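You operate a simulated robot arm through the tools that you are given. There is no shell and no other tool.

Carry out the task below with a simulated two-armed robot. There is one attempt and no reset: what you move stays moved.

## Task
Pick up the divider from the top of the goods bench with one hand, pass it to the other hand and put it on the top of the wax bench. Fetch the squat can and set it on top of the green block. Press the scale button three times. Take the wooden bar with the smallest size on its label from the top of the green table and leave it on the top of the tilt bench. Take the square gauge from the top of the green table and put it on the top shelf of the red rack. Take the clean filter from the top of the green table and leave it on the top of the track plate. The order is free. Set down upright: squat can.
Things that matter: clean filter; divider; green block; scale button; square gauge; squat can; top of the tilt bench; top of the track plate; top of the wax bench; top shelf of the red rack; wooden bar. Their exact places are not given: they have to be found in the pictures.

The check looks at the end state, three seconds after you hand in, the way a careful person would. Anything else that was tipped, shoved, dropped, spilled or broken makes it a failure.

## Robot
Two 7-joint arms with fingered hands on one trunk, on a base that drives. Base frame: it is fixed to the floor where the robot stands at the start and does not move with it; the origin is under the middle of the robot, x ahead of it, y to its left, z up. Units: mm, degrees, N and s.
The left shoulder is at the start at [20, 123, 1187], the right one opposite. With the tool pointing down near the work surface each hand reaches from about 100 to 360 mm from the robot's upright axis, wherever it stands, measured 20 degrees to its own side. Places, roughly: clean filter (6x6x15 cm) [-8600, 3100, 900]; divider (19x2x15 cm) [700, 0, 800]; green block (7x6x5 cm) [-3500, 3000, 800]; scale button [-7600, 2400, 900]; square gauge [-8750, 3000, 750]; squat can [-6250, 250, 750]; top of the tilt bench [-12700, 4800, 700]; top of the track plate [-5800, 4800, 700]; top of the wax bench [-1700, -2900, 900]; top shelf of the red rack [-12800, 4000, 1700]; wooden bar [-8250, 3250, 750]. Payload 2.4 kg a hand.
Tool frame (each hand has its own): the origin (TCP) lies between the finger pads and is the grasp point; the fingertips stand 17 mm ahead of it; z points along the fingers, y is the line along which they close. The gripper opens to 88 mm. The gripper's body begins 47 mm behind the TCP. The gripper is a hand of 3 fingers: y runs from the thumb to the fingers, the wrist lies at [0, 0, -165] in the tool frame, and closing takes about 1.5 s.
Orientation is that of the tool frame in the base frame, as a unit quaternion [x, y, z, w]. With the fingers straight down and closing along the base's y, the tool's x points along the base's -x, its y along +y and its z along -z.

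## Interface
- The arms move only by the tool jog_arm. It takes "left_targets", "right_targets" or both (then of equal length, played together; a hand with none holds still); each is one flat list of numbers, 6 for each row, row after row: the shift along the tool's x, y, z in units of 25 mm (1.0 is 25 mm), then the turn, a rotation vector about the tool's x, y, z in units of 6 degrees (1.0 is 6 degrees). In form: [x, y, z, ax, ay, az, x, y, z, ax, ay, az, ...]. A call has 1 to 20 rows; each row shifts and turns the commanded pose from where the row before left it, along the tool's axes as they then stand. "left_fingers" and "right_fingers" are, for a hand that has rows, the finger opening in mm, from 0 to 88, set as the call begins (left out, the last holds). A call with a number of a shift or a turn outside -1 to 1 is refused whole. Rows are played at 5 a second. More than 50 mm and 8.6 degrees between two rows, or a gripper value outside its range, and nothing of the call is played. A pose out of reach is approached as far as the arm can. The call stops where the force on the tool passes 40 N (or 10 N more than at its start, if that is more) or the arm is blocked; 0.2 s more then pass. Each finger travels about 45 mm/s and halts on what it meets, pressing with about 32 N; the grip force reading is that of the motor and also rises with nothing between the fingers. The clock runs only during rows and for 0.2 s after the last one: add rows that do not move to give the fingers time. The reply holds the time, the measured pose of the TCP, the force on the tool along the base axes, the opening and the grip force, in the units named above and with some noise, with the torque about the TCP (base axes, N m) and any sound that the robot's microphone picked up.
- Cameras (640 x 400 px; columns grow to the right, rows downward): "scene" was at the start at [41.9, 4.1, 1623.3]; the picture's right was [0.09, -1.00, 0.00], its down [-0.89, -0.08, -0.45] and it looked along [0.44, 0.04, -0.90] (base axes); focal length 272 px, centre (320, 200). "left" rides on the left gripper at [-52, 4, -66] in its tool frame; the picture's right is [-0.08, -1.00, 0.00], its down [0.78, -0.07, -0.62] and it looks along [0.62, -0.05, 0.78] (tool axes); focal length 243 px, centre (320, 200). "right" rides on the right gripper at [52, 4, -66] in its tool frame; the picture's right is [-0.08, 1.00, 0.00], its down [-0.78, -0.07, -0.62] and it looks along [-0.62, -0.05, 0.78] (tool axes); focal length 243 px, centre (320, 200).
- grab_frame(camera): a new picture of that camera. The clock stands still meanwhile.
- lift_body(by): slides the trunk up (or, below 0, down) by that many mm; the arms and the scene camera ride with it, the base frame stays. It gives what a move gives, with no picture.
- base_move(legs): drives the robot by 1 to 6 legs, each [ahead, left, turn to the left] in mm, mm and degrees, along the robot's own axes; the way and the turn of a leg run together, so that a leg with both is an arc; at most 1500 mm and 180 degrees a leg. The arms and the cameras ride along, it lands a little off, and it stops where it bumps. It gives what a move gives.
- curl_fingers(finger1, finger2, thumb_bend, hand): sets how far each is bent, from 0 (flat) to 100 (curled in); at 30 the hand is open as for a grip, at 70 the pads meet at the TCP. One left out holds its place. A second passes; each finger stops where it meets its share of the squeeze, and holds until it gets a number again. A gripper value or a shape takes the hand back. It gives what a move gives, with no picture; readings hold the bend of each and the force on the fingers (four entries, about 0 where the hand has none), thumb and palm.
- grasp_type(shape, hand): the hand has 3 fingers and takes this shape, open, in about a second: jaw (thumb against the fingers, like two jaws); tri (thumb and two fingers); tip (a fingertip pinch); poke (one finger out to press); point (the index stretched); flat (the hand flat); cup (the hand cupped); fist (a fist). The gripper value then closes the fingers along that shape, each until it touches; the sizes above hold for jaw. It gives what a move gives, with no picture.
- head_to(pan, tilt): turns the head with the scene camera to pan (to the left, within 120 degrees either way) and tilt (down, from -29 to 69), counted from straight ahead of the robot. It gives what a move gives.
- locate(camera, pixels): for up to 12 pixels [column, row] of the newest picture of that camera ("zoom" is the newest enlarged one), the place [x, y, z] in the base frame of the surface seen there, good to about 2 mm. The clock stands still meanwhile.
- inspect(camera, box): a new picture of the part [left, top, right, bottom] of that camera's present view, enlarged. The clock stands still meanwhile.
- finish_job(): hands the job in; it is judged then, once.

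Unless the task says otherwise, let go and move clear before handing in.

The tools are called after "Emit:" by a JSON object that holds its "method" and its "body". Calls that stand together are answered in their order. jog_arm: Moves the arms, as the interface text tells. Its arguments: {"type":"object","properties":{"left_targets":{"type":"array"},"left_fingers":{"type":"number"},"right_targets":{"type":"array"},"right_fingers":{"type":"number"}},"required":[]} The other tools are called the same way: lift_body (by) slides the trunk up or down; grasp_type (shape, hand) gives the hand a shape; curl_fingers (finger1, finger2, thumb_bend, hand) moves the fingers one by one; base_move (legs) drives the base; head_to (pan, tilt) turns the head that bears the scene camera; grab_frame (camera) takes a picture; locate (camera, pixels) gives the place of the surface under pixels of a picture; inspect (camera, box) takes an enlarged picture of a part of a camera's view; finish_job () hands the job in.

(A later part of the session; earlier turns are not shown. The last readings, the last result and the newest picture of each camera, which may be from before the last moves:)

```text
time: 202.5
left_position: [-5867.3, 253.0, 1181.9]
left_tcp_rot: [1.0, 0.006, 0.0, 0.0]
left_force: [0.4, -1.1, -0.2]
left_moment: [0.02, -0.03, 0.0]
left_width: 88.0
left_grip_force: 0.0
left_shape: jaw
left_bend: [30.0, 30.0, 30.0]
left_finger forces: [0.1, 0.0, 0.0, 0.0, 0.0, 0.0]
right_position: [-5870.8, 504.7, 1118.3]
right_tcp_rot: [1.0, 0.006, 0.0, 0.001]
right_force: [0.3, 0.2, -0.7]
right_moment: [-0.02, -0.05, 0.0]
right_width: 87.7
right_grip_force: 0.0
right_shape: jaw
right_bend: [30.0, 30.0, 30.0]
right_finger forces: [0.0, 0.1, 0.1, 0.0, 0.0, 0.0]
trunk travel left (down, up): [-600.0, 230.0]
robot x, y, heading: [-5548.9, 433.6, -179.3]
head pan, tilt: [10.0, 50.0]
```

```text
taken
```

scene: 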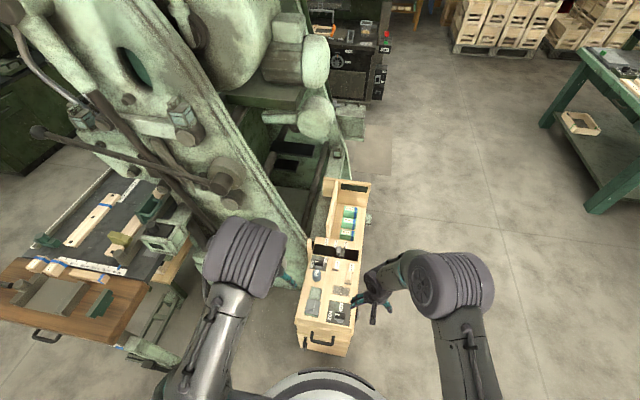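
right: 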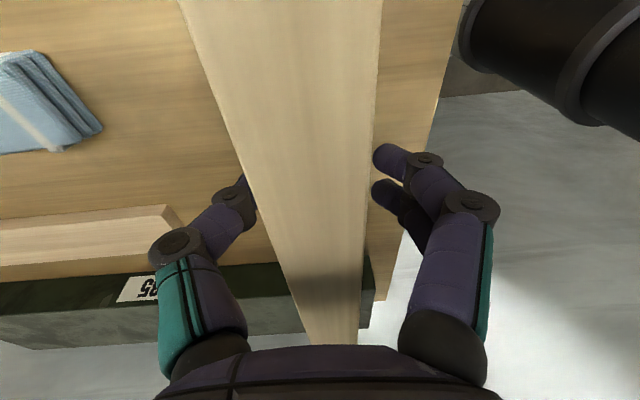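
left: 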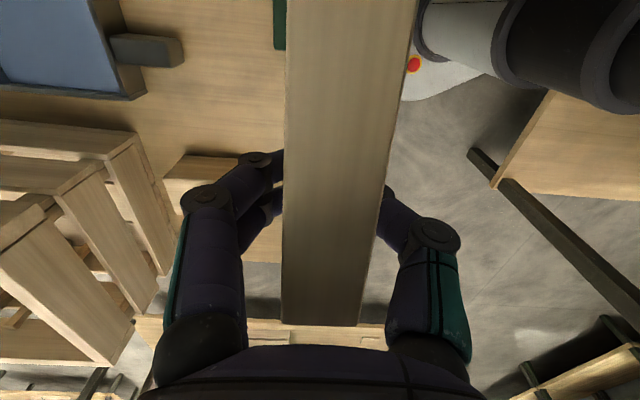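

Emit:
{"method": "grab_frame", "body": {"camera": "left"}}

Emit:
{"method": "inspect", "body": {"camera": "scene", "box": [270, 170, 430, 360]}}

Emit:
{"method": "locate", "body": {"camera": "scene", "pixels": [[317, 263], [317, 272], [313, 300], [325, 332], [298, 320], [350, 320], [305, 230], [260, 205], [295, 260], [336, 316], [313, 255]]}}

```text
taken
```

left: 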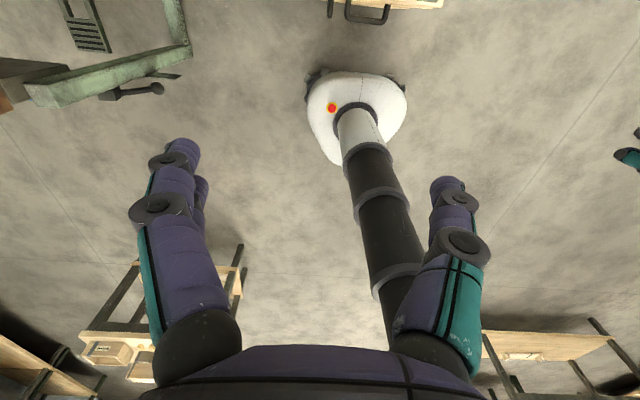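

```text
2.11 times, centred on (350, 265) of scene
```

zoom: 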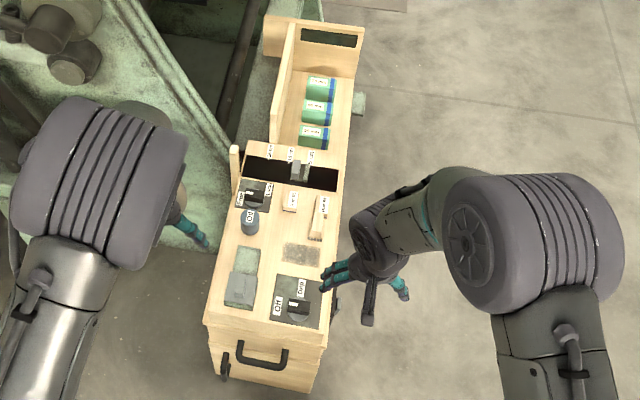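

```text
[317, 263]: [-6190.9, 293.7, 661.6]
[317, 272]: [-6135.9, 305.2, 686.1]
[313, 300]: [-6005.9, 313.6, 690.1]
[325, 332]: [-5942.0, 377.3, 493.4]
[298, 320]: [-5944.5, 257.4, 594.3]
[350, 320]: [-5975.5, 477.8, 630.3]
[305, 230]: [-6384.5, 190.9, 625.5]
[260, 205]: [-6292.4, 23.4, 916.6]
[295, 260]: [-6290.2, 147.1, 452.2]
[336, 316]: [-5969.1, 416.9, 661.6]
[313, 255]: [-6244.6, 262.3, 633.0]
```

The can at (−6136, 305, top 686) is 190 mm behind the cabinet's east face (x≈−5944), so I'll use a tilted left hand with a lowered trunk. First lower the trunk and raise the right hand clear.

Emit:
{"method": "lift_body", "body": {"by": -430}}

Emit:
{"method": "jog_arm", "body": {"left_targets": [0, 0, -1, 0, 0, 0, 0, 0, -1, 0, 0, 0, 0, 0, -1, 0, 0, 0, 0, 0, -0.6, 0, 0, 0, 0, 0, 0, 0, -1, 0, 0, 0, 0, 0, -1, 0, 0, 0, 0, 0, -1, 0, 0, 0, 0, 0, -1, 0, 0, 0, 0, 0, -1, 0], "right_targets": [0.5, 0, -1, 0, 0, 0, 0.5, 0, -1, 0, 0, 0, 0.5, 0, -1, 0, 0, 0, 0.5, 0, -1, 0, 0, 0, 0.5, 0, -1, 0, 0, 0, 0.5, 0, -1, 0, 0, 0, 0.5, 0, -1, 0, 0, 0, 0.5, 0, -1, 0, 0, 0, 0, 0, 0, 0, 0, 0]}}

Emit:
{"method": "grab_frame", "body": {"camera": "scene"}}

```text
refused: -430 is not a number from -400 to 400
```

```text
time: 204.5
left_position: [-5867.7, 251.9, 1273.6]
left_tcp_rot: [0.966, 0.006, -0.258, 0.001]
left_force: [0.7, -0.3, 0.8]
left_moment: [0.01, -0.02, -0.02]
left_width: 88.1
left_grip_force: 0.0
left_shape: jaw
left_bend: [30.0, 30.0, 30.0]
left_finger forces: [0.1, 0.0, 0.0, 0.0, 0.0, 0.0]
right_position: [-5770.5, 503.6, 1319.3]
right_tcp_rot: [1.0, 0.006, 0.0, 0.0]
right_force: [-0.5, 0.0, -0.7]
right_moment: [0.0, 0.02, 0.0]
right_width: 87.8
right_grip_force: 0.0
right_shape: jaw
right_bend: [30.0, 30.0, 30.0]
right_finger forces: [0.0, 0.1, 0.0, 0.0, 0.0, 0.0]
trunk travel left (down, up): [-600.0, 230.0]
robot x, y, heading: [-5551.0, 429.3, -179.3]
head pan, tilt: [10.0, 50.0]
```

```text
taken
```

scene: 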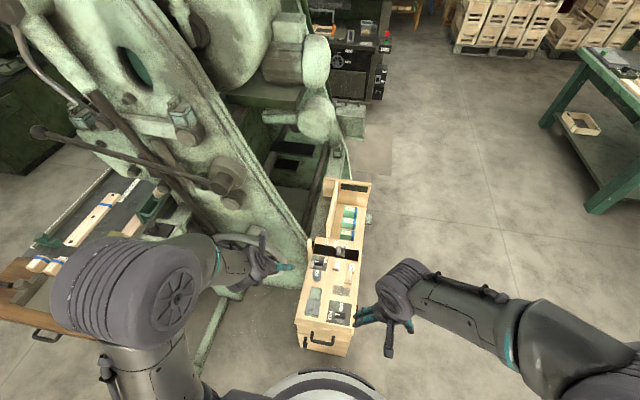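

The single lift is limited to 400 mm; the arms are posed already. I lower by 400 now.

Emit:
{"method": "lift_body", "body": {"by": -400}}

Emit:
{"method": "head_to", "body": {"pan": 15, "tilt": 45}}

Emit:
{"method": "grab_frame", "body": {"camera": "scene"}}

```text
time: 208.3
left_position: [-5865.5, 252.5, 874.1]
left_tcp_rot: [0.966, 0.006, -0.259, 0.002]
left_force: [0.0, -0.2, -0.9]
left_moment: [0.04, 0.0, 0.02]
left_width: 88.1
left_grip_force: 0.0
left_shape: jaw
left_bend: [30.0, 30.0, 30.0]
left_finger forces: [0.1, 0.0, 0.0, 0.1, 0.0, 0.1]
right_position: [-5769.3, 504.0, 917.2]
right_tcp_rot: [1.0, 0.006, 0.0, 0.0]
right_force: [-0.9, 0.0, -1.0]
right_moment: [0.03, 0.01, 0.01]
right_width: 87.6
right_grip_force: 0.0
right_shape: jaw
right_bend: [30.0, 30.0, 30.0]
right_finger forces: [0.1, 0.1, 0.0, 0.0, 0.0, 0.1]
trunk travel left (down, up): [-200.0, 630.0]
robot x, y, heading: [-5554.3, 427.7, -179.9]
head pan, tilt: [10.0, 50.0]
```

```text
time: 209.0
left_position: [-5867.0, 251.7, 872.5]
left_tcp_rot: [0.966, 0.005, -0.259, 0.001]
left_force: [0.0, 0.5, -0.4]
left_moment: [0.0, 0.0, 0.01]
left_width: 87.9
left_grip_force: 0.0
left_shape: jaw
left_bend: [30.0, 30.0, 30.0]
left_finger forces: [0.1, 0.0, 0.2, 0.0, 0.0, 0.1]
right_position: [-5770.2, 504.3, 919.2]
right_tcp_rot: [1.0, 0.005, 0.0, 0.0]
right_force: [-0.3, -0.3, -0.2]
right_moment: [0.03, -0.02, -0.05]
right_width: 88.1
right_grip_force: 0.1
right_shape: jaw
right_bend: [30.0, 30.0, 30.0]
right_finger forces: [0.0, 0.0, 0.1, 0.0, 0.1, 0.1]
trunk travel left (down, up): [-200.0, 630.0]
robot x, y, heading: [-5551.6, 431.7, -179.4]
head pan, tilt: [15.0, 45.0]
```

```text
taken
```

scene: 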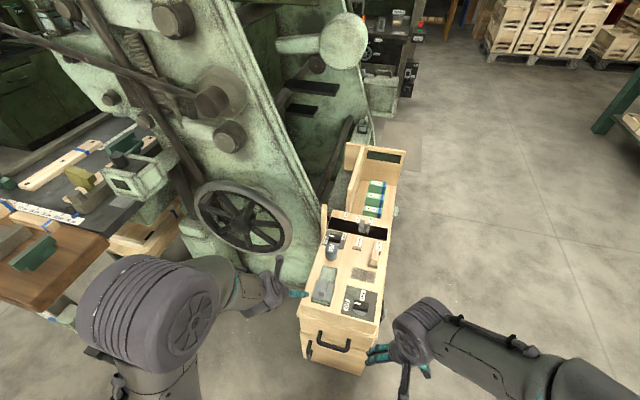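

Emit:
{"method": "locate", "body": {"camera": "scene", "pixels": [[290, 238], [245, 186], [200, 200], [240, 245], [210, 240], [331, 237], [331, 250], [350, 340], [309, 347], [320, 290], [324, 215], [95, 235]]}}

```text
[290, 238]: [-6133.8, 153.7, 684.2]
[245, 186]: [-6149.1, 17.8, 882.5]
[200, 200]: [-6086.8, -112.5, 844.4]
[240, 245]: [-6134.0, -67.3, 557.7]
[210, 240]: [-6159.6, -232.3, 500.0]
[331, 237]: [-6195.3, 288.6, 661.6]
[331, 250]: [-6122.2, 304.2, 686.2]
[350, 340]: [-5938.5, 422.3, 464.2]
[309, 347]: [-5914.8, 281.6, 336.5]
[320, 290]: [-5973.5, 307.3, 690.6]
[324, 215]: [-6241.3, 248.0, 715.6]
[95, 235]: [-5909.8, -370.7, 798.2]
```

The handwheel spans y −110…155 at x≈−6140, so the left hand at y≈305 has room. I drive ahead 170 mm.

Emit:
{"method": "base_move", "body": {"legs": [[165, 0, -0.5]]}}

Emit:
{"method": "jog_arm", "body": {"left_targets": [0, -1, 0, 0, 0, 0, 0, -1, 0, 0, 0, 0]}}

Emit:
{"method": "grab_frame", "body": {"camera": "scene"}}

Emit:
{"method": "locate", "body": {"camera": "scene", "pixels": [[331, 237], [331, 250]]}}

```text
time: 210.4
left_position: [-6032.9, 254.0, 871.9]
left_tcp_rot: [0.966, 0.003, -0.259, 0.001]
left_force: [0.3, -0.1, 0.2]
left_moment: [0.02, 0.03, -0.02]
left_width: 88.0
left_grip_force: 0.2
left_shape: jaw
left_bend: [30.0, 30.0, 30.0]
left_finger forces: [0.1, 0.1, 0.0, 0.0, 0.0, 0.0]
right_position: [-5936.1, 504.3, 919.1]
right_tcp_rot: [1.0, 0.003, 0.0, 0.0]
right_force: [0.6, -0.3, -0.7]
right_moment: [0.02, -0.01, 0.02]
right_width: 87.9
right_grip_force: 0.1
right_shape: jaw
right_bend: [30.0, 30.0, 30.0]
right_finger forces: [0.1, 0.1, 0.0, 0.0, 0.0, 0.0]
trunk travel left (down, up): [-200.0, 630.0]
robot x, y, heading: [-5720.4, 428.1, -180.0]
head pan, tilt: [15.0, 45.0]
```

```text
time: 211.1
left_position: [-6034.2, 303.4, 872.4]
left_tcp_rot: [0.966, 0.003, -0.259, 0.0]
left_force: [-0.4, -0.4, -0.8]
left_moment: [0.0, -0.01, -0.01]
left_width: 88.0
left_grip_force: 0.0
left_shape: jaw
left_bend: [30.0, 30.0, 30.0]
left_finger forces: [0.1, 0.0, 0.0, 0.0, 0.0, 0.0]
right_position: [-5936.9, 504.1, 918.9]
right_tcp_rot: [1.0, 0.003, 0.0, 0.0]
right_force: [0.0, 0.0, -0.2]
right_moment: [0.0, -0.01, -0.02]
right_width: 87.8
right_grip_force: 0.0
right_shape: jaw
right_bend: [30.0, 30.0, 30.0]
right_finger forces: [0.1, 0.0, 0.0, 0.1, 0.1, 0.0]
trunk travel left (down, up): [-200.0, 630.0]
robot x, y, heading: [-5716.0, 425.7, -179.6]
head pan, tilt: [15.0, 45.0]
```

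```text
taken
```

scene: 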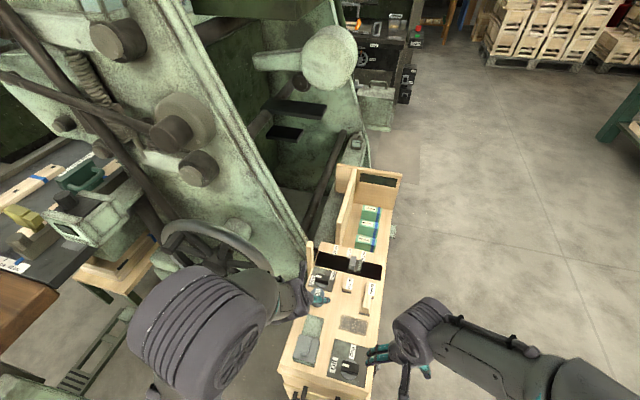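

```text
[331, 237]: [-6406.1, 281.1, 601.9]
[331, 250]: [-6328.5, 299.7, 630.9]
```

The left hand hovers at (−6034, 303, 872), tilted 30°. I move it forward over the can at constant height.

Emit:
{"method": "jog_arm", "body": {"left_targets": [-0.714, -0.02, 0.412, 0, 0, 0, -0.714, -0.02, 0.412, 0, 0, 0, -0.714, -0.02, 0.412, 0, 0, 0, -0.714, -0.02, 0.412, 0, 0, 0, -0.714, 0, 0.412, 0, 0, 0, 0.5, 0, 0.866, 0, 0, 0, 0.5, 0, 0.866, 0, 0, 0, 0.5, 0, 0.866, 0, 0, 0]}}

Emit:
{"method": "grab_frame", "body": {"camera": "scene"}}

Emit:
{"method": "grab_frame", "body": {"camera": "left"}}

```text
time: 212.8
left_position: [-6136.8, 305.2, 797.2]
left_tcp_rot: [0.966, 0.002, -0.26, 0.0]
left_force: [-0.1, -0.2, 0.1]
left_moment: [0.01, 0.02, 0.0]
left_width: 87.9
left_grip_force: 0.1
left_shape: jaw
left_bend: [30.0, 30.0, 30.0]
left_finger forces: [0.0, 0.1, 0.1, 0.1, 0.0, 0.0]
right_position: [-5937.0, 503.5, 918.6]
right_tcp_rot: [1.0, 0.003, 0.001, 0.0]
right_force: [-0.8, 0.3, -0.2]
right_moment: [0.0, -0.02, -0.02]
right_width: 87.9
right_grip_force: 0.1
right_shape: jaw
right_bend: [30.0, 30.0, 30.0]
right_finger forces: [0.0, 0.0, 0.0, 0.0, 0.0, 0.0]
trunk travel left (down, up): [-200.0, 630.0]
robot x, y, heading: [-5714.7, 427.9, -179.9]
head pan, tilt: [15.0, 45.0]
```

```text
taken
```

scene: 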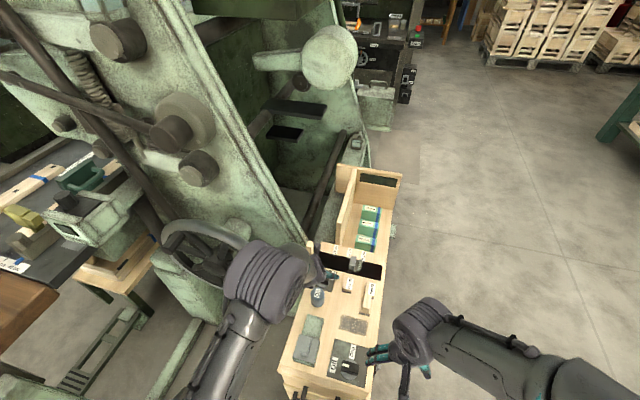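

```text
taken
```

left: 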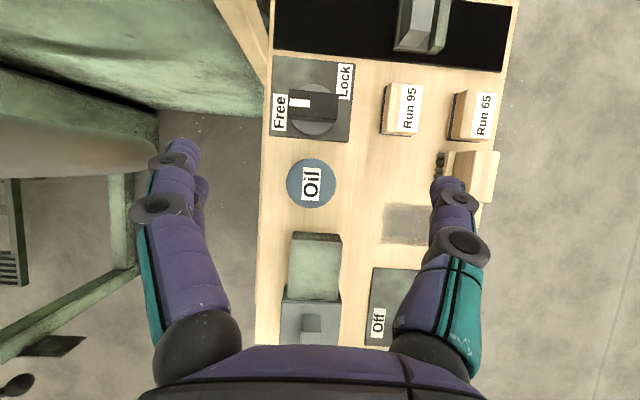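

The can (311,182 in the left picture) lies between the open fingers. I verify its centre from this camera.

Emit:
{"method": "locate", "body": {"camera": "left", "pixels": [[311, 182], [289, 182], [333, 182], [311, 163], [311, 203], [350, 140], [335, 240], [295, 240]]}}

```text
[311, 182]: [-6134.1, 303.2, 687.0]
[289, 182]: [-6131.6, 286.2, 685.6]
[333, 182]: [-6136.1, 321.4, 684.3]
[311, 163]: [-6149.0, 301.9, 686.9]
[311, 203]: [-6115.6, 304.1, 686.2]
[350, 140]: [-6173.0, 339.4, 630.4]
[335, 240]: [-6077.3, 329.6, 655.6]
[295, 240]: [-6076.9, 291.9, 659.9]
```

Emit:
{"method": "locate", "body": {"camera": "scene", "pixels": [[235, 270], [245, 255], [230, 295], [265, 245], [225, 235], [240, 245], [290, 265], [230, 320]]}}

```text
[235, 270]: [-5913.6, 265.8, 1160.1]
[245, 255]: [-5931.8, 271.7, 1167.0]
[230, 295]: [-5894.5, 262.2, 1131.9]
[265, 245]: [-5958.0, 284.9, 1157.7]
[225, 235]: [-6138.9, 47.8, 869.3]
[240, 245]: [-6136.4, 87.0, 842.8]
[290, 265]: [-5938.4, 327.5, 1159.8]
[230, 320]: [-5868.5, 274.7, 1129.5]
```

The elbow (z≈1160, x≈−5920) is well clear of the handwheel. I descend vertically to z≈664.

Emit:
{"method": "jog_arm", "body": {"left_targets": [0.46, 0.03, 0.76, 0, 0, 0, 0.46, 0.03, 0.76, 0, 0, 0, 0.46, 0, 0.76, 0, 0, 0, 0.46, 0, 0.76, 0, 0, 0, 0.46, 0, 0.76, 0, 0, 0, 0.46, 0, 0.76, 0, 0, 0]}}

Emit:
{"method": "grab_frame", "body": {"camera": "left"}}

```text
time: 214.2
left_position: [-6135.5, 301.9, 664.2]
left_tcp_rot: [0.966, 0.003, -0.259, 0.0]
left_force: [0.5, 0.4, 0.1]
left_moment: [0.02, -0.01, -0.01]
left_width: 87.9
left_grip_force: 0.0
left_shape: jaw
left_bend: [30.0, 30.0, 30.0]
left_finger forces: [0.0, 0.0, 0.0, 0.1, 0.0, 0.0]
right_position: [-5936.2, 504.4, 918.1]
right_tcp_rot: [1.0, 0.002, 0.0, 0.001]
right_force: [-0.6, -0.5, 0.6]
right_moment: [0.0, 0.02, 0.01]
right_width: 87.8
right_grip_force: 0.2
right_shape: jaw
right_bend: [30.0, 30.0, 30.0]
right_finger forces: [0.0, 0.1, 0.1, 0.0, 0.0, 0.0]
trunk travel left (down, up): [-200.0, 630.0]
robot x, y, heading: [-5718.6, 427.5, -179.8]
head pan, tilt: [15.0, 45.0]
```

```text
taken
```

left: 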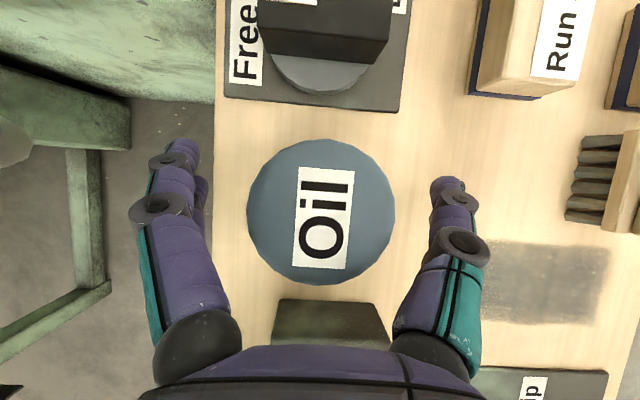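

The can is centred between thumb and fingers. I close the left hand.

Emit:
{"method": "jog_arm", "body": {"left_targets": [0, 0, 0, 0, 0, 0, 0, 0, 0, 0, 0, 0, 0, 0, 0, 0, 0, 0, 0, 0, 0, 0, 0, 0, 0, 0, 0, 0, 0, 0, 0, 0, 0, 0, 0, 0, 0, 0, 0, 0, 0, 0, 0, 0, 0, 0, 0, 0], "left_fingers": 10}}

Emit:
{"method": "grab_frame", "body": {"camera": "left"}}

```text
time: 216.1
left_position: [-6136.1, 302.7, 664.3]
left_tcp_rot: [0.966, 0.003, -0.259, 0.001]
left_force: [-0.7, -0.2, -0.1]
left_moment: [-0.02, -0.03, -0.01]
left_width: 28.8
left_grip_force: 32.0
left_shape: jaw
left_bend: [74.0, 74.0, 70.0]
left_finger forces: [11.9, 14.4, 0.1, 0.0, 26.6, 0.0]
right_position: [-5936.9, 503.8, 918.8]
right_tcp_rot: [1.0, 0.001, 0.0, 0.0]
right_force: [0.5, -0.6, 0.2]
right_moment: [0.0, -0.01, 0.02]
right_width: 87.9
right_grip_force: 0.0
right_shape: jaw
right_bend: [30.0, 30.0, 30.0]
right_finger forces: [0.0, 0.1, 0.0, 0.1, 0.0, 0.0]
trunk travel left (down, up): [-200.0, 630.0]
robot x, y, heading: [-5716.9, 431.7, -179.8]
head pan, tilt: [15.0, 45.0]
```

```text
taken
```

left: 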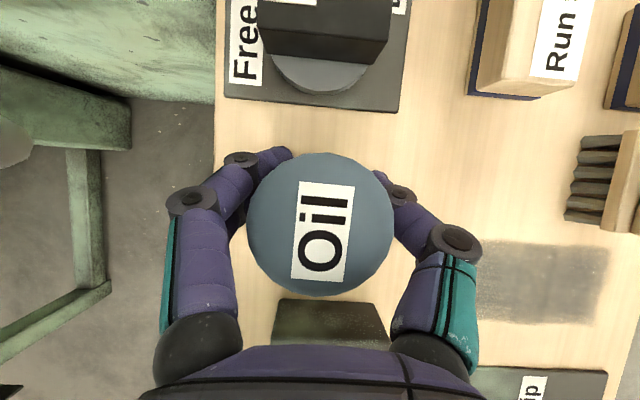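

The can is gripped. I lift it vertically 150 mm.

Emit:
{"method": "jog_arm", "body": {"left_targets": [-0.25, 0, -0.433, 0, 0, 0, -0.5, 0, -0.866, 0, 0, 0, -0.5, 0, -0.866, 0, 0, 0, -0.5, 0, -0.866, 0, 0, 0, -0.5, 0, -0.866, 0, 0, 0, -0.5, 0, -0.866, 0, 0, 0]}}

Emit:
{"method": "grab_frame", "body": {"camera": "left"}}

Emit:
{"method": "grab_frame", "body": {"camera": "scene"}}

```text
time: 217.4
left_position: [-6134.7, 303.1, 802.9]
left_tcp_rot: [0.966, 0.003, -0.26, 0.001]
left_force: [-0.9, -0.5, -1.3]
left_moment: [-0.02, -0.02, -0.01]
left_width: 28.3
left_grip_force: 31.7
left_shape: jaw
left_bend: [74.0, 74.0, 70.0]
left_finger forces: [12.1, 14.3, 0.0, 0.0, 25.9, 0.0]
right_position: [-5936.3, 503.9, 919.2]
right_tcp_rot: [1.0, 0.003, 0.0, 0.0]
right_force: [0.1, 0.6, -0.5]
right_moment: [0.0, -0.03, -0.02]
right_width: 87.8
right_grip_force: 0.1
right_shape: jaw
right_bend: [30.0, 30.0, 30.0]
right_finger forces: [0.1, 0.1, 0.0, 0.1, 0.0, 0.0]
trunk travel left (down, up): [-200.0, 630.0]
robot x, y, heading: [-5717.2, 431.5, -179.8]
head pan, tilt: [15.0, 45.0]
```

```text
taken
```

left: 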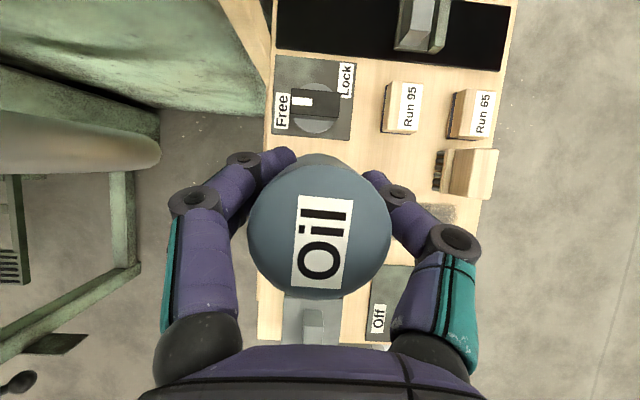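

```text
taken
```

scene: 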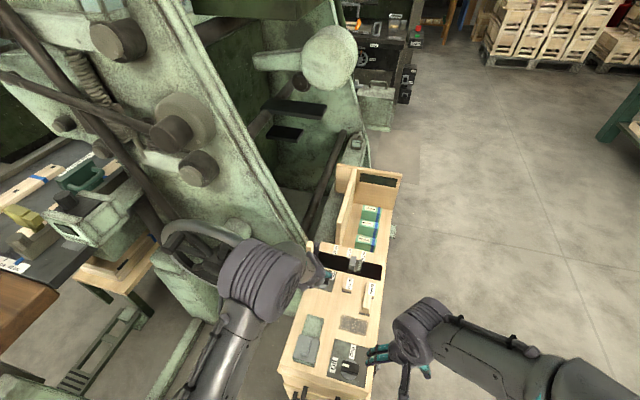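

The can is held. I back off, raise the trunk 300 mm, turn, and drive toward the table with the green block (near (−3500, 3000)).

Emit:
{"method": "base_move", "body": {"legs": [[-300, 0, 0]]}}

Emit:
{"method": "lift_body", "body": {"by": 300}}

Emit:
{"method": "base_move", "body": {"legs": [[0, 0, -90], [0, 0, -90], [633, 1285, 0], [633, 1285, 0]]}}

Emit:
{"method": "head_to", "body": {"pan": 0, "tilt": 40}}

Emit:
{"method": "grab_frame", "body": {"camera": "scene"}}

```text
time: 219.5
left_position: [-5830.4, 305.1, 802.0]
left_tcp_rot: [0.966, 0.001, -0.26, 0.0]
left_force: [0.1, -0.6, -1.4]
left_moment: [0.0, 0.02, -0.01]
left_width: 27.9
left_grip_force: 32.0
left_shape: jaw
left_bend: [74.0, 74.0, 70.0]
left_finger forces: [12.0, 14.2, 0.1, 0.0, 25.9, 0.0]
right_position: [-5631.0, 505.1, 918.6]
right_tcp_rot: [1.0, 0.0, 0.0, -0.001]
right_force: [-0.6, 0.6, 0.5]
right_moment: [0.0, -0.01, 0.05]
right_width: 87.8
right_grip_force: 0.1
right_shape: jaw
right_bend: [30.0, 30.0, 30.0]
right_finger forces: [0.1, 0.1, 0.0, 0.0, 0.1, 0.1]
trunk travel left (down, up): [-200.0, 630.0]
robot x, y, heading: [-5412.6, 430.2, -179.8]
head pan, tilt: [15.0, 45.0]
```

```text
time: 222.5
left_position: [-5830.9, 305.9, 1101.9]
left_tcp_rot: [0.966, 0.0, -0.258, 0.001]
left_force: [-0.4, 0.0, -1.6]
left_moment: [0.01, 0.02, 0.02]
left_width: 28.1
left_grip_force: 32.0
left_shape: jaw
left_bend: [74.0, 74.0, 70.0]
left_finger forces: [12.1, 14.3, 0.1, 0.0, 26.0, 0.0]
right_position: [-5630.6, 505.1, 1219.1]
right_tcp_rot: [1.0, 0.001, 0.0, 0.0]
right_force: [0.0, 0.0, -0.4]
right_moment: [-0.01, -0.02, 0.01]
right_width: 87.8
right_grip_force: 0.0
right_shape: jaw
right_bend: [30.0, 30.0, 30.0]
right_finger forces: [0.0, 0.0, 0.0, 0.0, 0.1, 0.0]
trunk travel left (down, up): [-500.0, 330.0]
robot x, y, heading: [-5412.1, 429.4, -180.1]
head pan, tilt: [15.0, 45.0]
```

```text
time: 243.9
left_position: [-3710.8, 3084.9, 1100.7]
left_tcp_rot: [0.003, 0.966, -0.001, 0.259]
left_force: [-0.3, -1.2, -1.2]
left_moment: [-0.02, -0.02, 0.0]
left_width: 26.5
left_grip_force: 31.8
left_shape: jaw
left_bend: [74.0, 74.0, 71.0]
left_finger forces: [11.8, 14.4, 0.0, 0.1, 24.6, 0.0]
right_position: [-3910.7, 2887.3, 1217.7]
right_tcp_rot: [0.003, 1.0, 0.001, 0.0]
right_force: [1.4, -0.9, 0.5]
right_moment: [0.01, 0.0, 0.04]
right_width: 88.0
right_grip_force: 0.0
right_shape: jaw
right_bend: [30.0, 30.0, 30.0]
right_finger forces: [0.0, 0.0, 0.0, 0.2, 0.0, 0.0]
trunk travel left (down, up): [-500.0, 330.0]
robot x, y, heading: [-4130.5, 2963.6, -0.4]
head pan, tilt: [15.0, 45.0]
```

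```text
time: 244.7
left_position: [-3710.2, 3084.5, 1100.8]
left_tcp_rot: [0.003, 0.966, -0.001, 0.258]
left_force: [0.5, -0.2, -1.7]
left_moment: [0.0, 0.02, -0.01]
left_width: 26.4
left_grip_force: 31.4
left_shape: jaw
left_bend: [74.0, 74.0, 71.0]
left_finger forces: [11.8, 14.4, 0.0, 0.0, 24.6, 0.0]
right_position: [-3912.5, 2887.2, 1218.9]
right_tcp_rot: [0.003, 1.0, 0.001, 0.0]
right_force: [0.2, 0.4, 0.1]
right_moment: [-0.01, -0.03, 0.01]
right_width: 87.9
right_grip_force: 0.2
right_shape: jaw
right_bend: [30.0, 30.0, 30.0]
right_finger forces: [0.0, 0.0, 0.1, 0.0, 0.1, 0.0]
trunk travel left (down, up): [-500.0, 330.0]
robot x, y, heading: [-4130.8, 2963.0, -0.6]
head pan, tilt: [0.0, 40.0]
```

```text
taken
```

scene: 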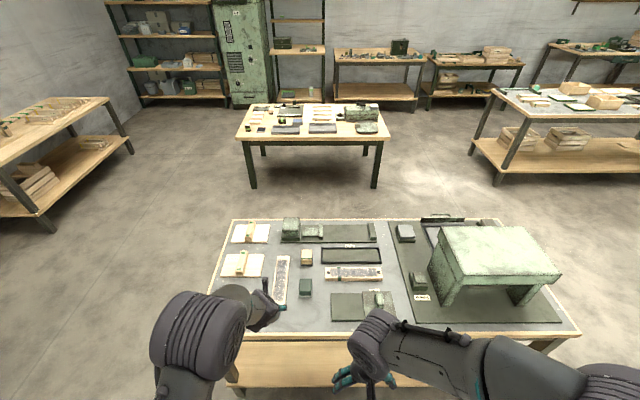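

The block table is ahead; the grip reading drifted slightly (28.8→26.4), so I check the can in the left picture and zoom on the table.

Emit:
{"method": "grab_frame", "body": {"camera": "left"}}

Emit:
{"method": "inspect", "body": {"camera": "scene", "box": [210, 210, 434, 350]}}

Emit:
{"method": "locate", "body": {"camera": "zoom", "pixels": [[275, 205], [275, 225], [260, 215], [290, 215], [275, 240], [280, 120], [235, 30], [295, 60], [480, 265], [30, 350], [230, 350]]}}

```text
taken
```

left: 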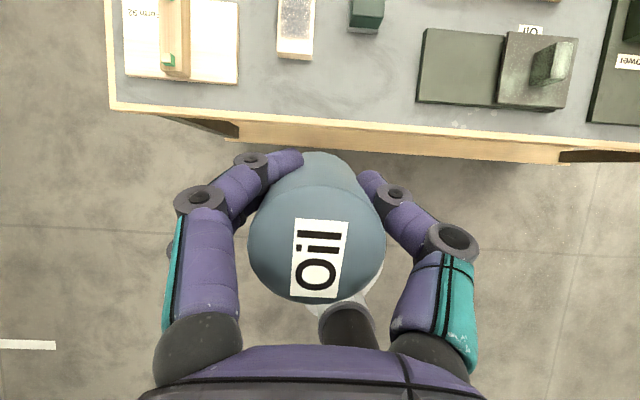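

```text
2.86 times, centred on (322, 280) of scene
```

zoom: 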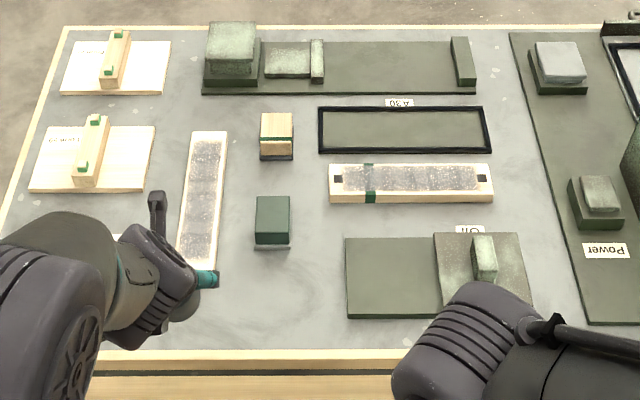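

```text
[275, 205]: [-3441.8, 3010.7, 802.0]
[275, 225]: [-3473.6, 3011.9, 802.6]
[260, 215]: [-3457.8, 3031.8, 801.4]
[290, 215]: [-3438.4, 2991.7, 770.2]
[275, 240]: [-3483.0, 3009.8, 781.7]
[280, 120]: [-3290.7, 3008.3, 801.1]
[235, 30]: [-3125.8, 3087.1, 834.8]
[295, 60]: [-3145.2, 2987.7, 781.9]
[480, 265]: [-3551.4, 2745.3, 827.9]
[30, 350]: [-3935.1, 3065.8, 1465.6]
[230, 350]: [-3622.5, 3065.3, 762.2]
```

The green block is the dark block at zoom (273,218): about (−3458, 3011), top z≈802. The can has pitched in the grip, so I measure its top plane in the left picture.

Emit:
{"method": "locate", "body": {"camera": "left", "pixels": [[320, 200], [320, 240], [320, 290], [270, 240], [370, 240], [340, 270], [320, 175], [310, 160], [340, 165], [320, 187], [285, 200], [355, 200]]}}

Emit:
{"method": "inspect", "body": {"camera": "left", "box": [220, 130, 420, 310]}}

```text
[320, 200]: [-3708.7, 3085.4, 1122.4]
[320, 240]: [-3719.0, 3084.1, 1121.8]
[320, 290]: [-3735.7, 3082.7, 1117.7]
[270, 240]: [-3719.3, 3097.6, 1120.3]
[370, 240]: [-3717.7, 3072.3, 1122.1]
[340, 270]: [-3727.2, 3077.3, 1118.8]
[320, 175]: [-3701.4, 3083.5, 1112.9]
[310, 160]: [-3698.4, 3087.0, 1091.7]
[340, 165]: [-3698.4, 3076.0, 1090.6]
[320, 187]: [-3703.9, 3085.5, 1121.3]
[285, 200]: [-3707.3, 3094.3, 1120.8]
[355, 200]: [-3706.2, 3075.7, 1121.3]
```

```text
2.22 times, centred on (320, 220) of left
```

zoom: 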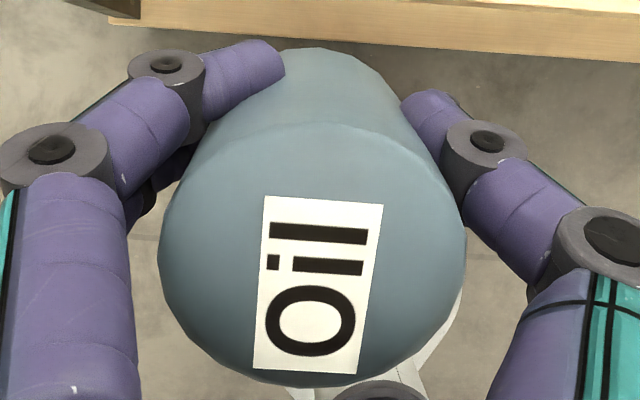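

The can's top leans ~9° toward the robot and the contact is 7–9 mm ahead of its axis; I should set it down soon. I drive so that the can comes over the block at (−3457, 3010).

Emit:
{"method": "base_move", "body": {"legs": [[258, -75, 0.5]]}}

Emit:
{"method": "jog_arm", "body": {"left_targets": [0, 0, 0, 0, 0.75, 0, 0, 0, 0, 0, 0.75, 0]}}

Emit:
{"method": "grab_frame", "body": {"camera": "left"}}

Emit:
{"method": "locate", "body": {"camera": "left", "pixels": [[320, 200], [320, 240], [320, 290], [270, 240], [370, 240], [320, 187], [285, 200], [355, 200], [320, 100], [320, 120], [300, 110], [350, 110]]}}

```text
time: 246.6
left_position: [-3453.8, 3012.1, 1101.4]
left_tcp_rot: [-0.001, 0.966, -0.001, 0.257]
left_force: [2.0, 0.8, -2.4]
left_moment: [0.02, 0.01, 0.01]
left_width: 26.5
left_grip_force: 32.0
left_shape: jaw
left_bend: [74.0, 74.0, 71.0]
left_finger forces: [11.7, 14.4, 0.0, 0.0, 24.6, 0.0]
right_position: [-3653.5, 2813.5, 1217.6]
right_tcp_rot: [0.0, 1.0, 0.0, -0.001]
right_force: [0.7, 0.3, -1.2]
right_moment: [0.03, 0.0, -0.01]
right_width: 88.1
right_grip_force: 0.0
right_shape: jaw
right_bend: [30.0, 30.0, 30.0]
right_finger forces: [0.1, 0.0, 0.0, 0.1, 0.1, 0.0]
trunk travel left (down, up): [-500.0, 330.0]
robot x, y, heading: [-3873.7, 2889.7, 0.1]
head pan, tilt: [0.0, 40.0]
```

```text
time: 247.2
left_position: [-3455.0, 3012.9, 1100.4]
left_tcp_rot: [-0.001, 0.983, 0.001, 0.182]
left_force: [0.2, -0.7, -1.0]
left_moment: [-0.02, 0.01, -0.03]
left_width: 26.6
left_grip_force: 31.9
left_shape: jaw
left_bend: [74.0, 73.0, 71.0]
left_finger forces: [11.7, 14.6, 0.0, 0.2, 24.3, 0.1]
right_position: [-3654.5, 2814.4, 1218.3]
right_tcp_rot: [-0.001, 1.0, 0.0, -0.001]
right_force: [0.6, 0.9, -0.8]
right_moment: [-0.01, -0.02, -0.04]
right_width: 88.2
right_grip_force: 0.0
right_shape: jaw
right_bend: [30.0, 30.0, 30.0]
right_finger forces: [0.0, 0.1, 0.1, 0.0, 0.0, 0.0]
trunk travel left (down, up): [-500.0, 330.0]
robot x, y, heading: [-3875.0, 2884.4, -0.3]
head pan, tilt: [0.0, 40.0]
```

```text
taken
```

left: 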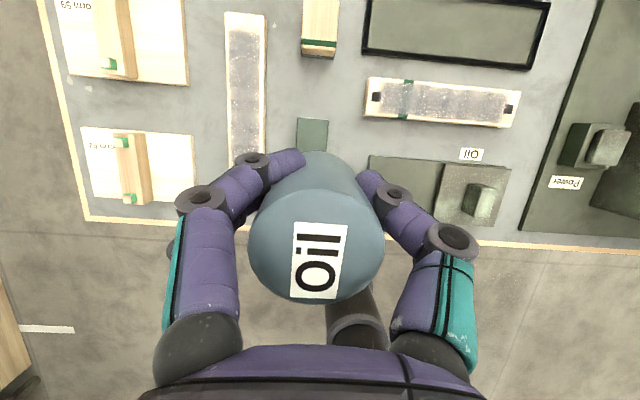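

```text
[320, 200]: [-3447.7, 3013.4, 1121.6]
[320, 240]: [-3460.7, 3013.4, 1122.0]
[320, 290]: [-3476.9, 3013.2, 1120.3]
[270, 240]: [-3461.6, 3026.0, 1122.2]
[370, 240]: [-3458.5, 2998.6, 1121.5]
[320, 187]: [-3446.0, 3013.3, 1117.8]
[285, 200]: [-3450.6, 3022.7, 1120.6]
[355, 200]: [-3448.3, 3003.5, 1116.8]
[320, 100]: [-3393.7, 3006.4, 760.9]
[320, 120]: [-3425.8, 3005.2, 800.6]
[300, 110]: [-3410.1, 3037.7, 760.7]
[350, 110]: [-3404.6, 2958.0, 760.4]
```

The can is nearly upright now (top z 1120–1122, centre ≈ (−3463, 3013)). I need the block's exact outline.

Emit:
{"method": "head_to", "body": {"pan": 8, "tilt": 55}}

Emit:
{"method": "grab_frame", "body": {"camera": "scene"}}

Emit:
{"method": "inspect", "body": {"camera": "left", "box": [260, 90, 380, 165]}}

```text
time: 247.9
left_position: [-3454.6, 3012.8, 1101.1]
left_tcp_rot: [-0.001, 0.983, 0.001, 0.183]
left_force: [-0.4, 0.3, -1.4]
left_moment: [0.0, -0.04, 0.01]
left_width: 26.3
left_grip_force: 31.8
left_shape: jaw
left_bend: [74.0, 73.0, 71.0]
left_finger forces: [11.7, 14.5, 0.0, 0.0, 24.4, 0.0]
right_position: [-3654.5, 2813.1, 1218.1]
right_tcp_rot: [0.0, 1.0, 0.0, 0.0]
right_force: [0.1, 0.5, -0.6]
right_moment: [0.01, 0.0, 0.0]
right_width: 87.9
right_grip_force: 0.0
right_shape: jaw
right_bend: [30.0, 30.0, 30.0]
right_finger forces: [0.1, 0.0, 0.0, 0.0, 0.0, 0.0]
trunk travel left (down, up): [-500.0, 330.0]
robot x, y, heading: [-3873.8, 2888.2, 0.2]
head pan, tilt: [8.0, 55.0]
```

```text
taken
```

scene: 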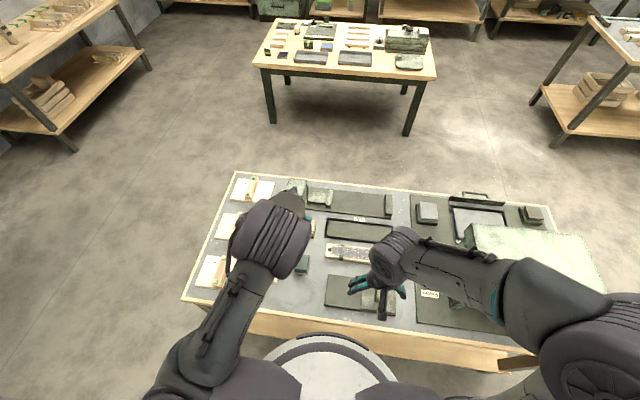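

```text
5.33 times, centred on (320, 128) of left
```

zoom: 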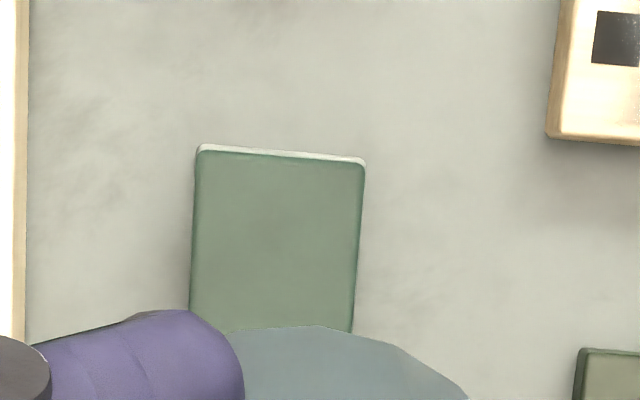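

Emit:
{"method": "locate", "body": {"camera": "zoom", "pixels": [[205, 156], [355, 168], [195, 295], [350, 320], [280, 160], [280, 300], [198, 200], [358, 200]]}}

Emit:
{"method": "inspect", "body": {"camera": "scene", "box": [270, 230, 350, 290]}}

Emit:
{"method": "locate", "body": {"camera": "zoom", "pixels": [[300, 190], [320, 205], [290, 230], [310, 200]]}}

```text
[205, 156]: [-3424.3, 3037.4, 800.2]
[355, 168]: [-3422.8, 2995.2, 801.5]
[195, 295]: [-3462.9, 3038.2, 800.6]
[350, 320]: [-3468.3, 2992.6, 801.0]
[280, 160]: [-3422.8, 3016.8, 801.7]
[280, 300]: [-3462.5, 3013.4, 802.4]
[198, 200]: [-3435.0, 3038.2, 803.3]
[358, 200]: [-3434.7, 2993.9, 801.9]
```

```text
6.67 times, centred on (310, 260) of scene
```

zoom: 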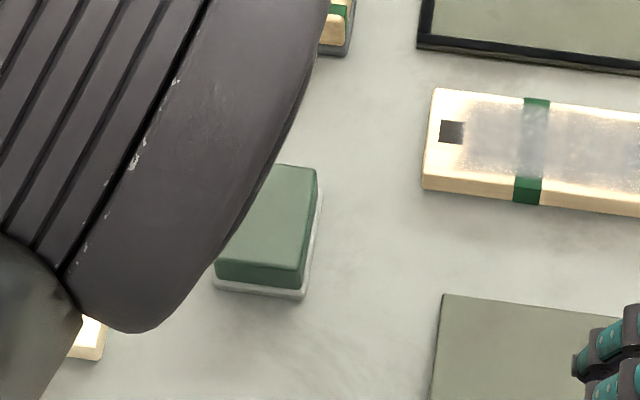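

```text
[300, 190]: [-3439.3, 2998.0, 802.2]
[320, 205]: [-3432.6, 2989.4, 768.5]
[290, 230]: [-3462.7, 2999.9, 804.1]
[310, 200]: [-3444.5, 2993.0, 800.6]
```

The block top spans x −3482…−3422, y 2993…3039 at z 802, so its centre is (−3452, 3016). I nudge the can over it, straighten 2°, and lower the trunk 250 mm.

Emit:
{"method": "jog_arm", "body": {"left_targets": [-0.32, 0.12, 0.11, 0, 0.35, 0]}}

Emit:
{"method": "lift_body", "body": {"by": -245}}

Emit:
{"method": "grab_frame", "body": {"camera": "left"}}

Emit:
{"method": "grab_frame", "body": {"camera": "scene"}}

```text
time: 248.3
left_position: [-3447.0, 3016.1, 1100.4]
left_tcp_rot: [0.0, 0.987, 0.0, 0.164]
left_force: [0.7, 0.1, -1.4]
left_moment: [0.01, -0.02, 0.03]
left_width: 26.3
left_grip_force: 31.8
left_shape: jaw
left_bend: [75.0, 73.0, 71.0]
left_finger forces: [11.7, 14.6, 0.0, 0.0, 24.4, 0.1]
right_position: [-3654.3, 2812.2, 1218.6]
right_tcp_rot: [0.0, 1.0, 0.0, 0.0]
right_force: [-0.6, -0.2, -0.2]
right_moment: [0.01, -0.01, -0.02]
right_width: 87.9
right_grip_force: 0.0
right_shape: jaw
right_bend: [30.0, 30.0, 30.0]
right_finger forces: [0.0, 0.0, 0.0, 0.1, 0.0, 0.0]
trunk travel left (down, up): [-500.0, 330.0]
robot x, y, heading: [-3878.3, 2886.3, 0.1]
head pan, tilt: [8.0, 55.0]
```

```text
time: 250.9
left_position: [-3446.6, 3016.2, 856.6]
left_tcp_rot: [-0.001, 0.986, 0.001, 0.164]
left_force: [0.3, 0.0, -0.7]
left_moment: [-0.04, -0.03, -0.01]
left_width: 26.3
left_grip_force: 32.1
left_shape: jaw
left_bend: [75.0, 73.0, 71.0]
left_finger forces: [11.7, 14.6, 0.1, 0.1, 24.4, 0.0]
right_position: [-3653.7, 2813.5, 973.8]
right_tcp_rot: [-0.001, 1.0, -0.001, 0.0]
right_force: [-0.5, 0.5, 0.2]
right_moment: [-0.01, -0.02, 0.01]
right_width: 88.0
right_grip_force: 0.0
right_shape: jaw
right_bend: [30.0, 30.0, 30.0]
right_finger forces: [0.1, 0.0, 0.0, 0.0, 0.0, 0.1]
trunk travel left (down, up): [-255.0, 575.0]
robot x, y, heading: [-3874.8, 2889.9, 0.1]
head pan, tilt: [8.0, 55.0]
```

```text
taken
```

left: 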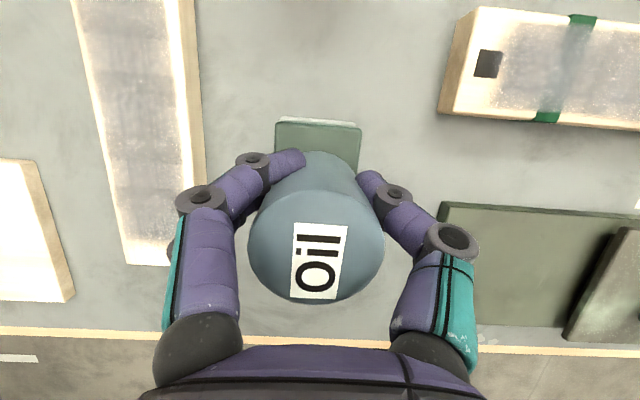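

```text
taken
```

scene: 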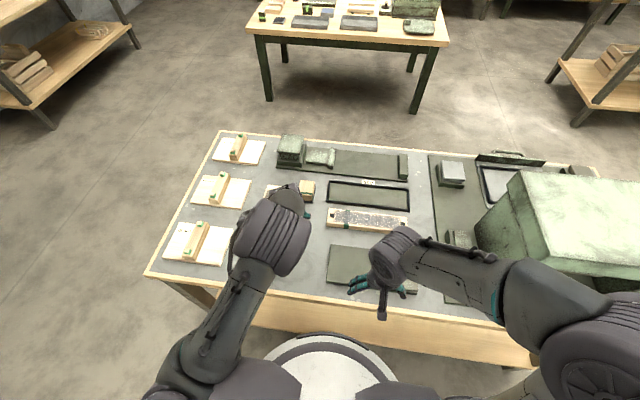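

I verify the can's pose and also the distance of the right elbow to the green machine.

Emit:
{"method": "locate", "body": {"camera": "left", "pixels": [[320, 205], [320, 240], [320, 290], [265, 245], [370, 245], [320, 193], [320, 300], [300, 130], [345, 130]]}}

Emit:
{"method": "locate", "body": {"camera": "scene", "pixels": [[560, 270], [590, 310], [500, 270], [540, 260], [490, 240], [520, 200], [600, 280]]}}

```text
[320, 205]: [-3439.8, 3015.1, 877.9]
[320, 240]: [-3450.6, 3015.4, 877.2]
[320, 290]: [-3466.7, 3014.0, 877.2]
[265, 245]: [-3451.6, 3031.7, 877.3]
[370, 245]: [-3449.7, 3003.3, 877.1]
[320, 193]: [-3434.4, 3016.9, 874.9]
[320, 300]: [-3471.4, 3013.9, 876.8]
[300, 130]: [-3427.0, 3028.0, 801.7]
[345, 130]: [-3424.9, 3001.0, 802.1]
```

```text
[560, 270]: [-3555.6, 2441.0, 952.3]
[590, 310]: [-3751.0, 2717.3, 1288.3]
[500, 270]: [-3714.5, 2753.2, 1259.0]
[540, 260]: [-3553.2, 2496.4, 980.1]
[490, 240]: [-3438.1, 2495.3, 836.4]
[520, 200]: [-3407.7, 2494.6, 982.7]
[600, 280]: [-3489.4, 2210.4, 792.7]
```

The can is upright (top flat at z 877) and centred at (−3453, 3016) over the block. I lower 16 mm, then in small steps.

Emit:
{"method": "jog_arm", "body": {"left_targets": [0.07, 0, 0.2, 0, 0, 0, 0.07, 0, 0.2, 0, 0, 0, 0.07, 0, 0.2, 0, 0, 0]}}

Emit:
{"method": "jog_arm", "body": {"left_targets": [0.02, 0, 0.057, 0, 0, 0]}}

Emit:
{"method": "jog_arm", "body": {"left_targets": [0.02, 0, 0.057, 0, 0, 0]}}

```text
time: 251.7
left_position: [-3446.8, 3016.9, 841.5]
left_tcp_rot: [-0.001, 0.986, 0.0, 0.164]
left_force: [0.1, 0.0, -0.4]
left_moment: [0.03, 0.0, -0.01]
left_width: 8.1
left_grip_force: 31.6
left_shape: jaw
left_bend: [80.0, 80.0, 78.0]
left_finger forces: [0.0, 0.0, 0.1, 0.0, 0.0, 0.0]
right_position: [-3654.4, 2814.2, 973.5]
right_tcp_rot: [0.0, 1.0, 0.0, 0.0]
right_force: [0.5, 1.1, -0.6]
right_moment: [0.02, -0.02, -0.02]
right_width: 87.9
right_grip_force: 0.2
right_shape: jaw
right_bend: [30.0, 30.0, 30.0]
right_finger forces: [0.0, 0.0, 0.0, 0.0, 0.1, 0.0]
trunk travel left (down, up): [-255.0, 575.0]
robot x, y, heading: [-3873.2, 2886.4, 0.2]
head pan, tilt: [8.0, 55.0]
```

```text
time: 252.1
left_position: [-3445.8, 3016.9, 839.9]
left_tcp_rot: [0.0, 0.986, 0.0, 0.165]
left_force: [-0.8, 0.2, -0.6]
left_moment: [0.05, 0.06, 0.02]
left_width: 8.2
left_grip_force: 32.2
left_shape: jaw
left_bend: [80.0, 80.0, 78.0]
left_finger forces: [0.1, 0.0, 0.0, 0.0, 0.1, 0.1]
right_position: [-3654.4, 2813.6, 973.2]
right_tcp_rot: [0.0, 1.0, 0.0, 0.0]
right_force: [0.3, 0.0, 0.2]
right_moment: [-0.01, -0.06, 0.0]
right_width: 88.3
right_grip_force: 0.0
right_shape: jaw
right_bend: [30.0, 30.0, 30.0]
right_finger forces: [0.0, 0.1, 0.0, 0.0, 0.0, 0.1]
trunk travel left (down, up): [-255.0, 575.0]
robot x, y, heading: [-3873.3, 2888.7, 0.2]
head pan, tilt: [8.0, 55.0]
```

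```text
time: 252.5
left_position: [-3447.1, 3016.4, 838.3]
left_tcp_rot: [-0.001, 0.986, 0.001, 0.164]
left_force: [0.4, -0.6, 0.0]
left_moment: [-0.01, 0.01, 0.02]
left_width: 8.5
left_grip_force: 32.1
left_shape: jaw
left_bend: [80.0, 80.0, 78.0]
left_finger forces: [0.1, 0.1, 0.0, 0.0, 0.0, 0.0]
right_position: [-3654.4, 2813.5, 975.1]
right_tcp_rot: [0.0, 1.0, 0.001, 0.0]
right_force: [0.5, 1.1, -0.7]
right_moment: [0.02, -0.04, -0.02]
right_width: 88.2
right_grip_force: 0.0
right_shape: jaw
right_bend: [30.0, 30.0, 30.0]
right_finger forces: [0.0, 0.1, 0.0, 0.1, 0.0, 0.0]
trunk travel left (down, up): [-255.0, 575.0]
robot x, y, heading: [-3870.5, 2888.5, 0.1]
head pan, tilt: [8.0, 55.0]
```

The grip closed to 8 mm with no force: the can slipped out of the fingers. I look at once where it is.

Emit:
{"method": "grab_frame", "body": {"camera": "left"}}

Emit:
{"method": "grab_frame", "body": {"camera": "scene"}}

```text
taken
```

left: 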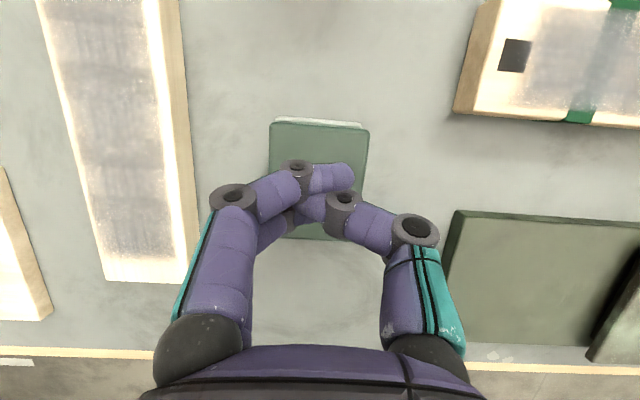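

```text
taken
```

scene: 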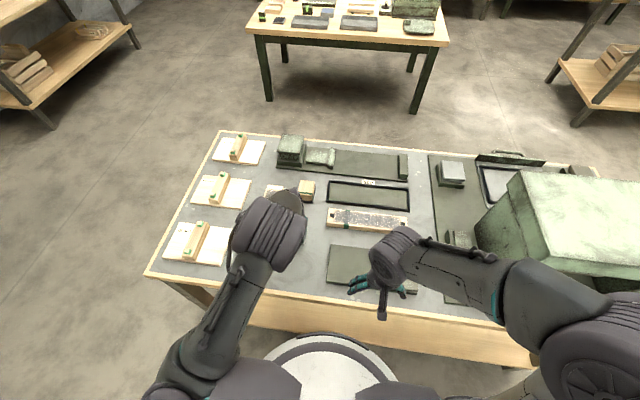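

Emit:
{"method": "grab_frame", "body": {"camera": "right"}}

Emit:
{"method": "inspect", "body": {"camera": "scene", "box": [180, 220, 420, 370]}}

```text
taken
```

right: 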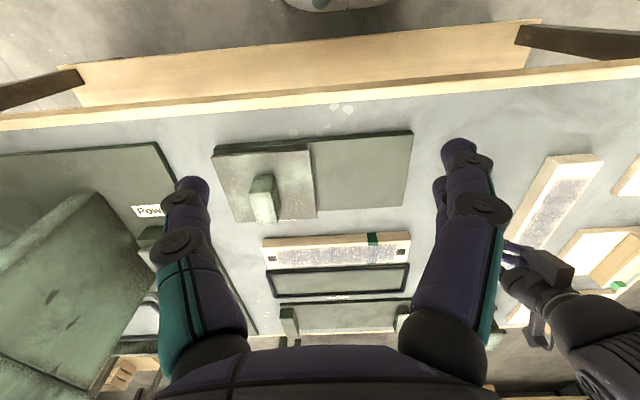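

```text
2.67 times, centred on (300, 295) of scene
```

zoom: 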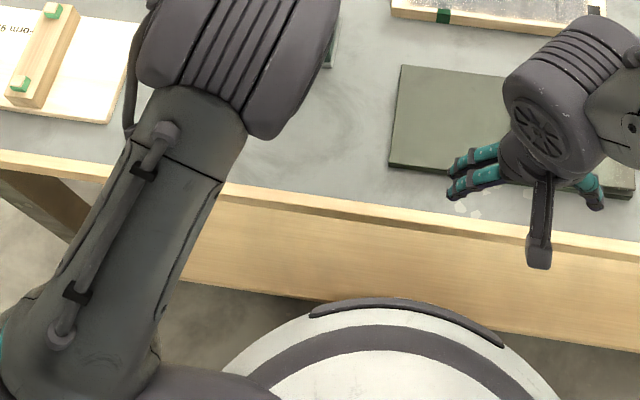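

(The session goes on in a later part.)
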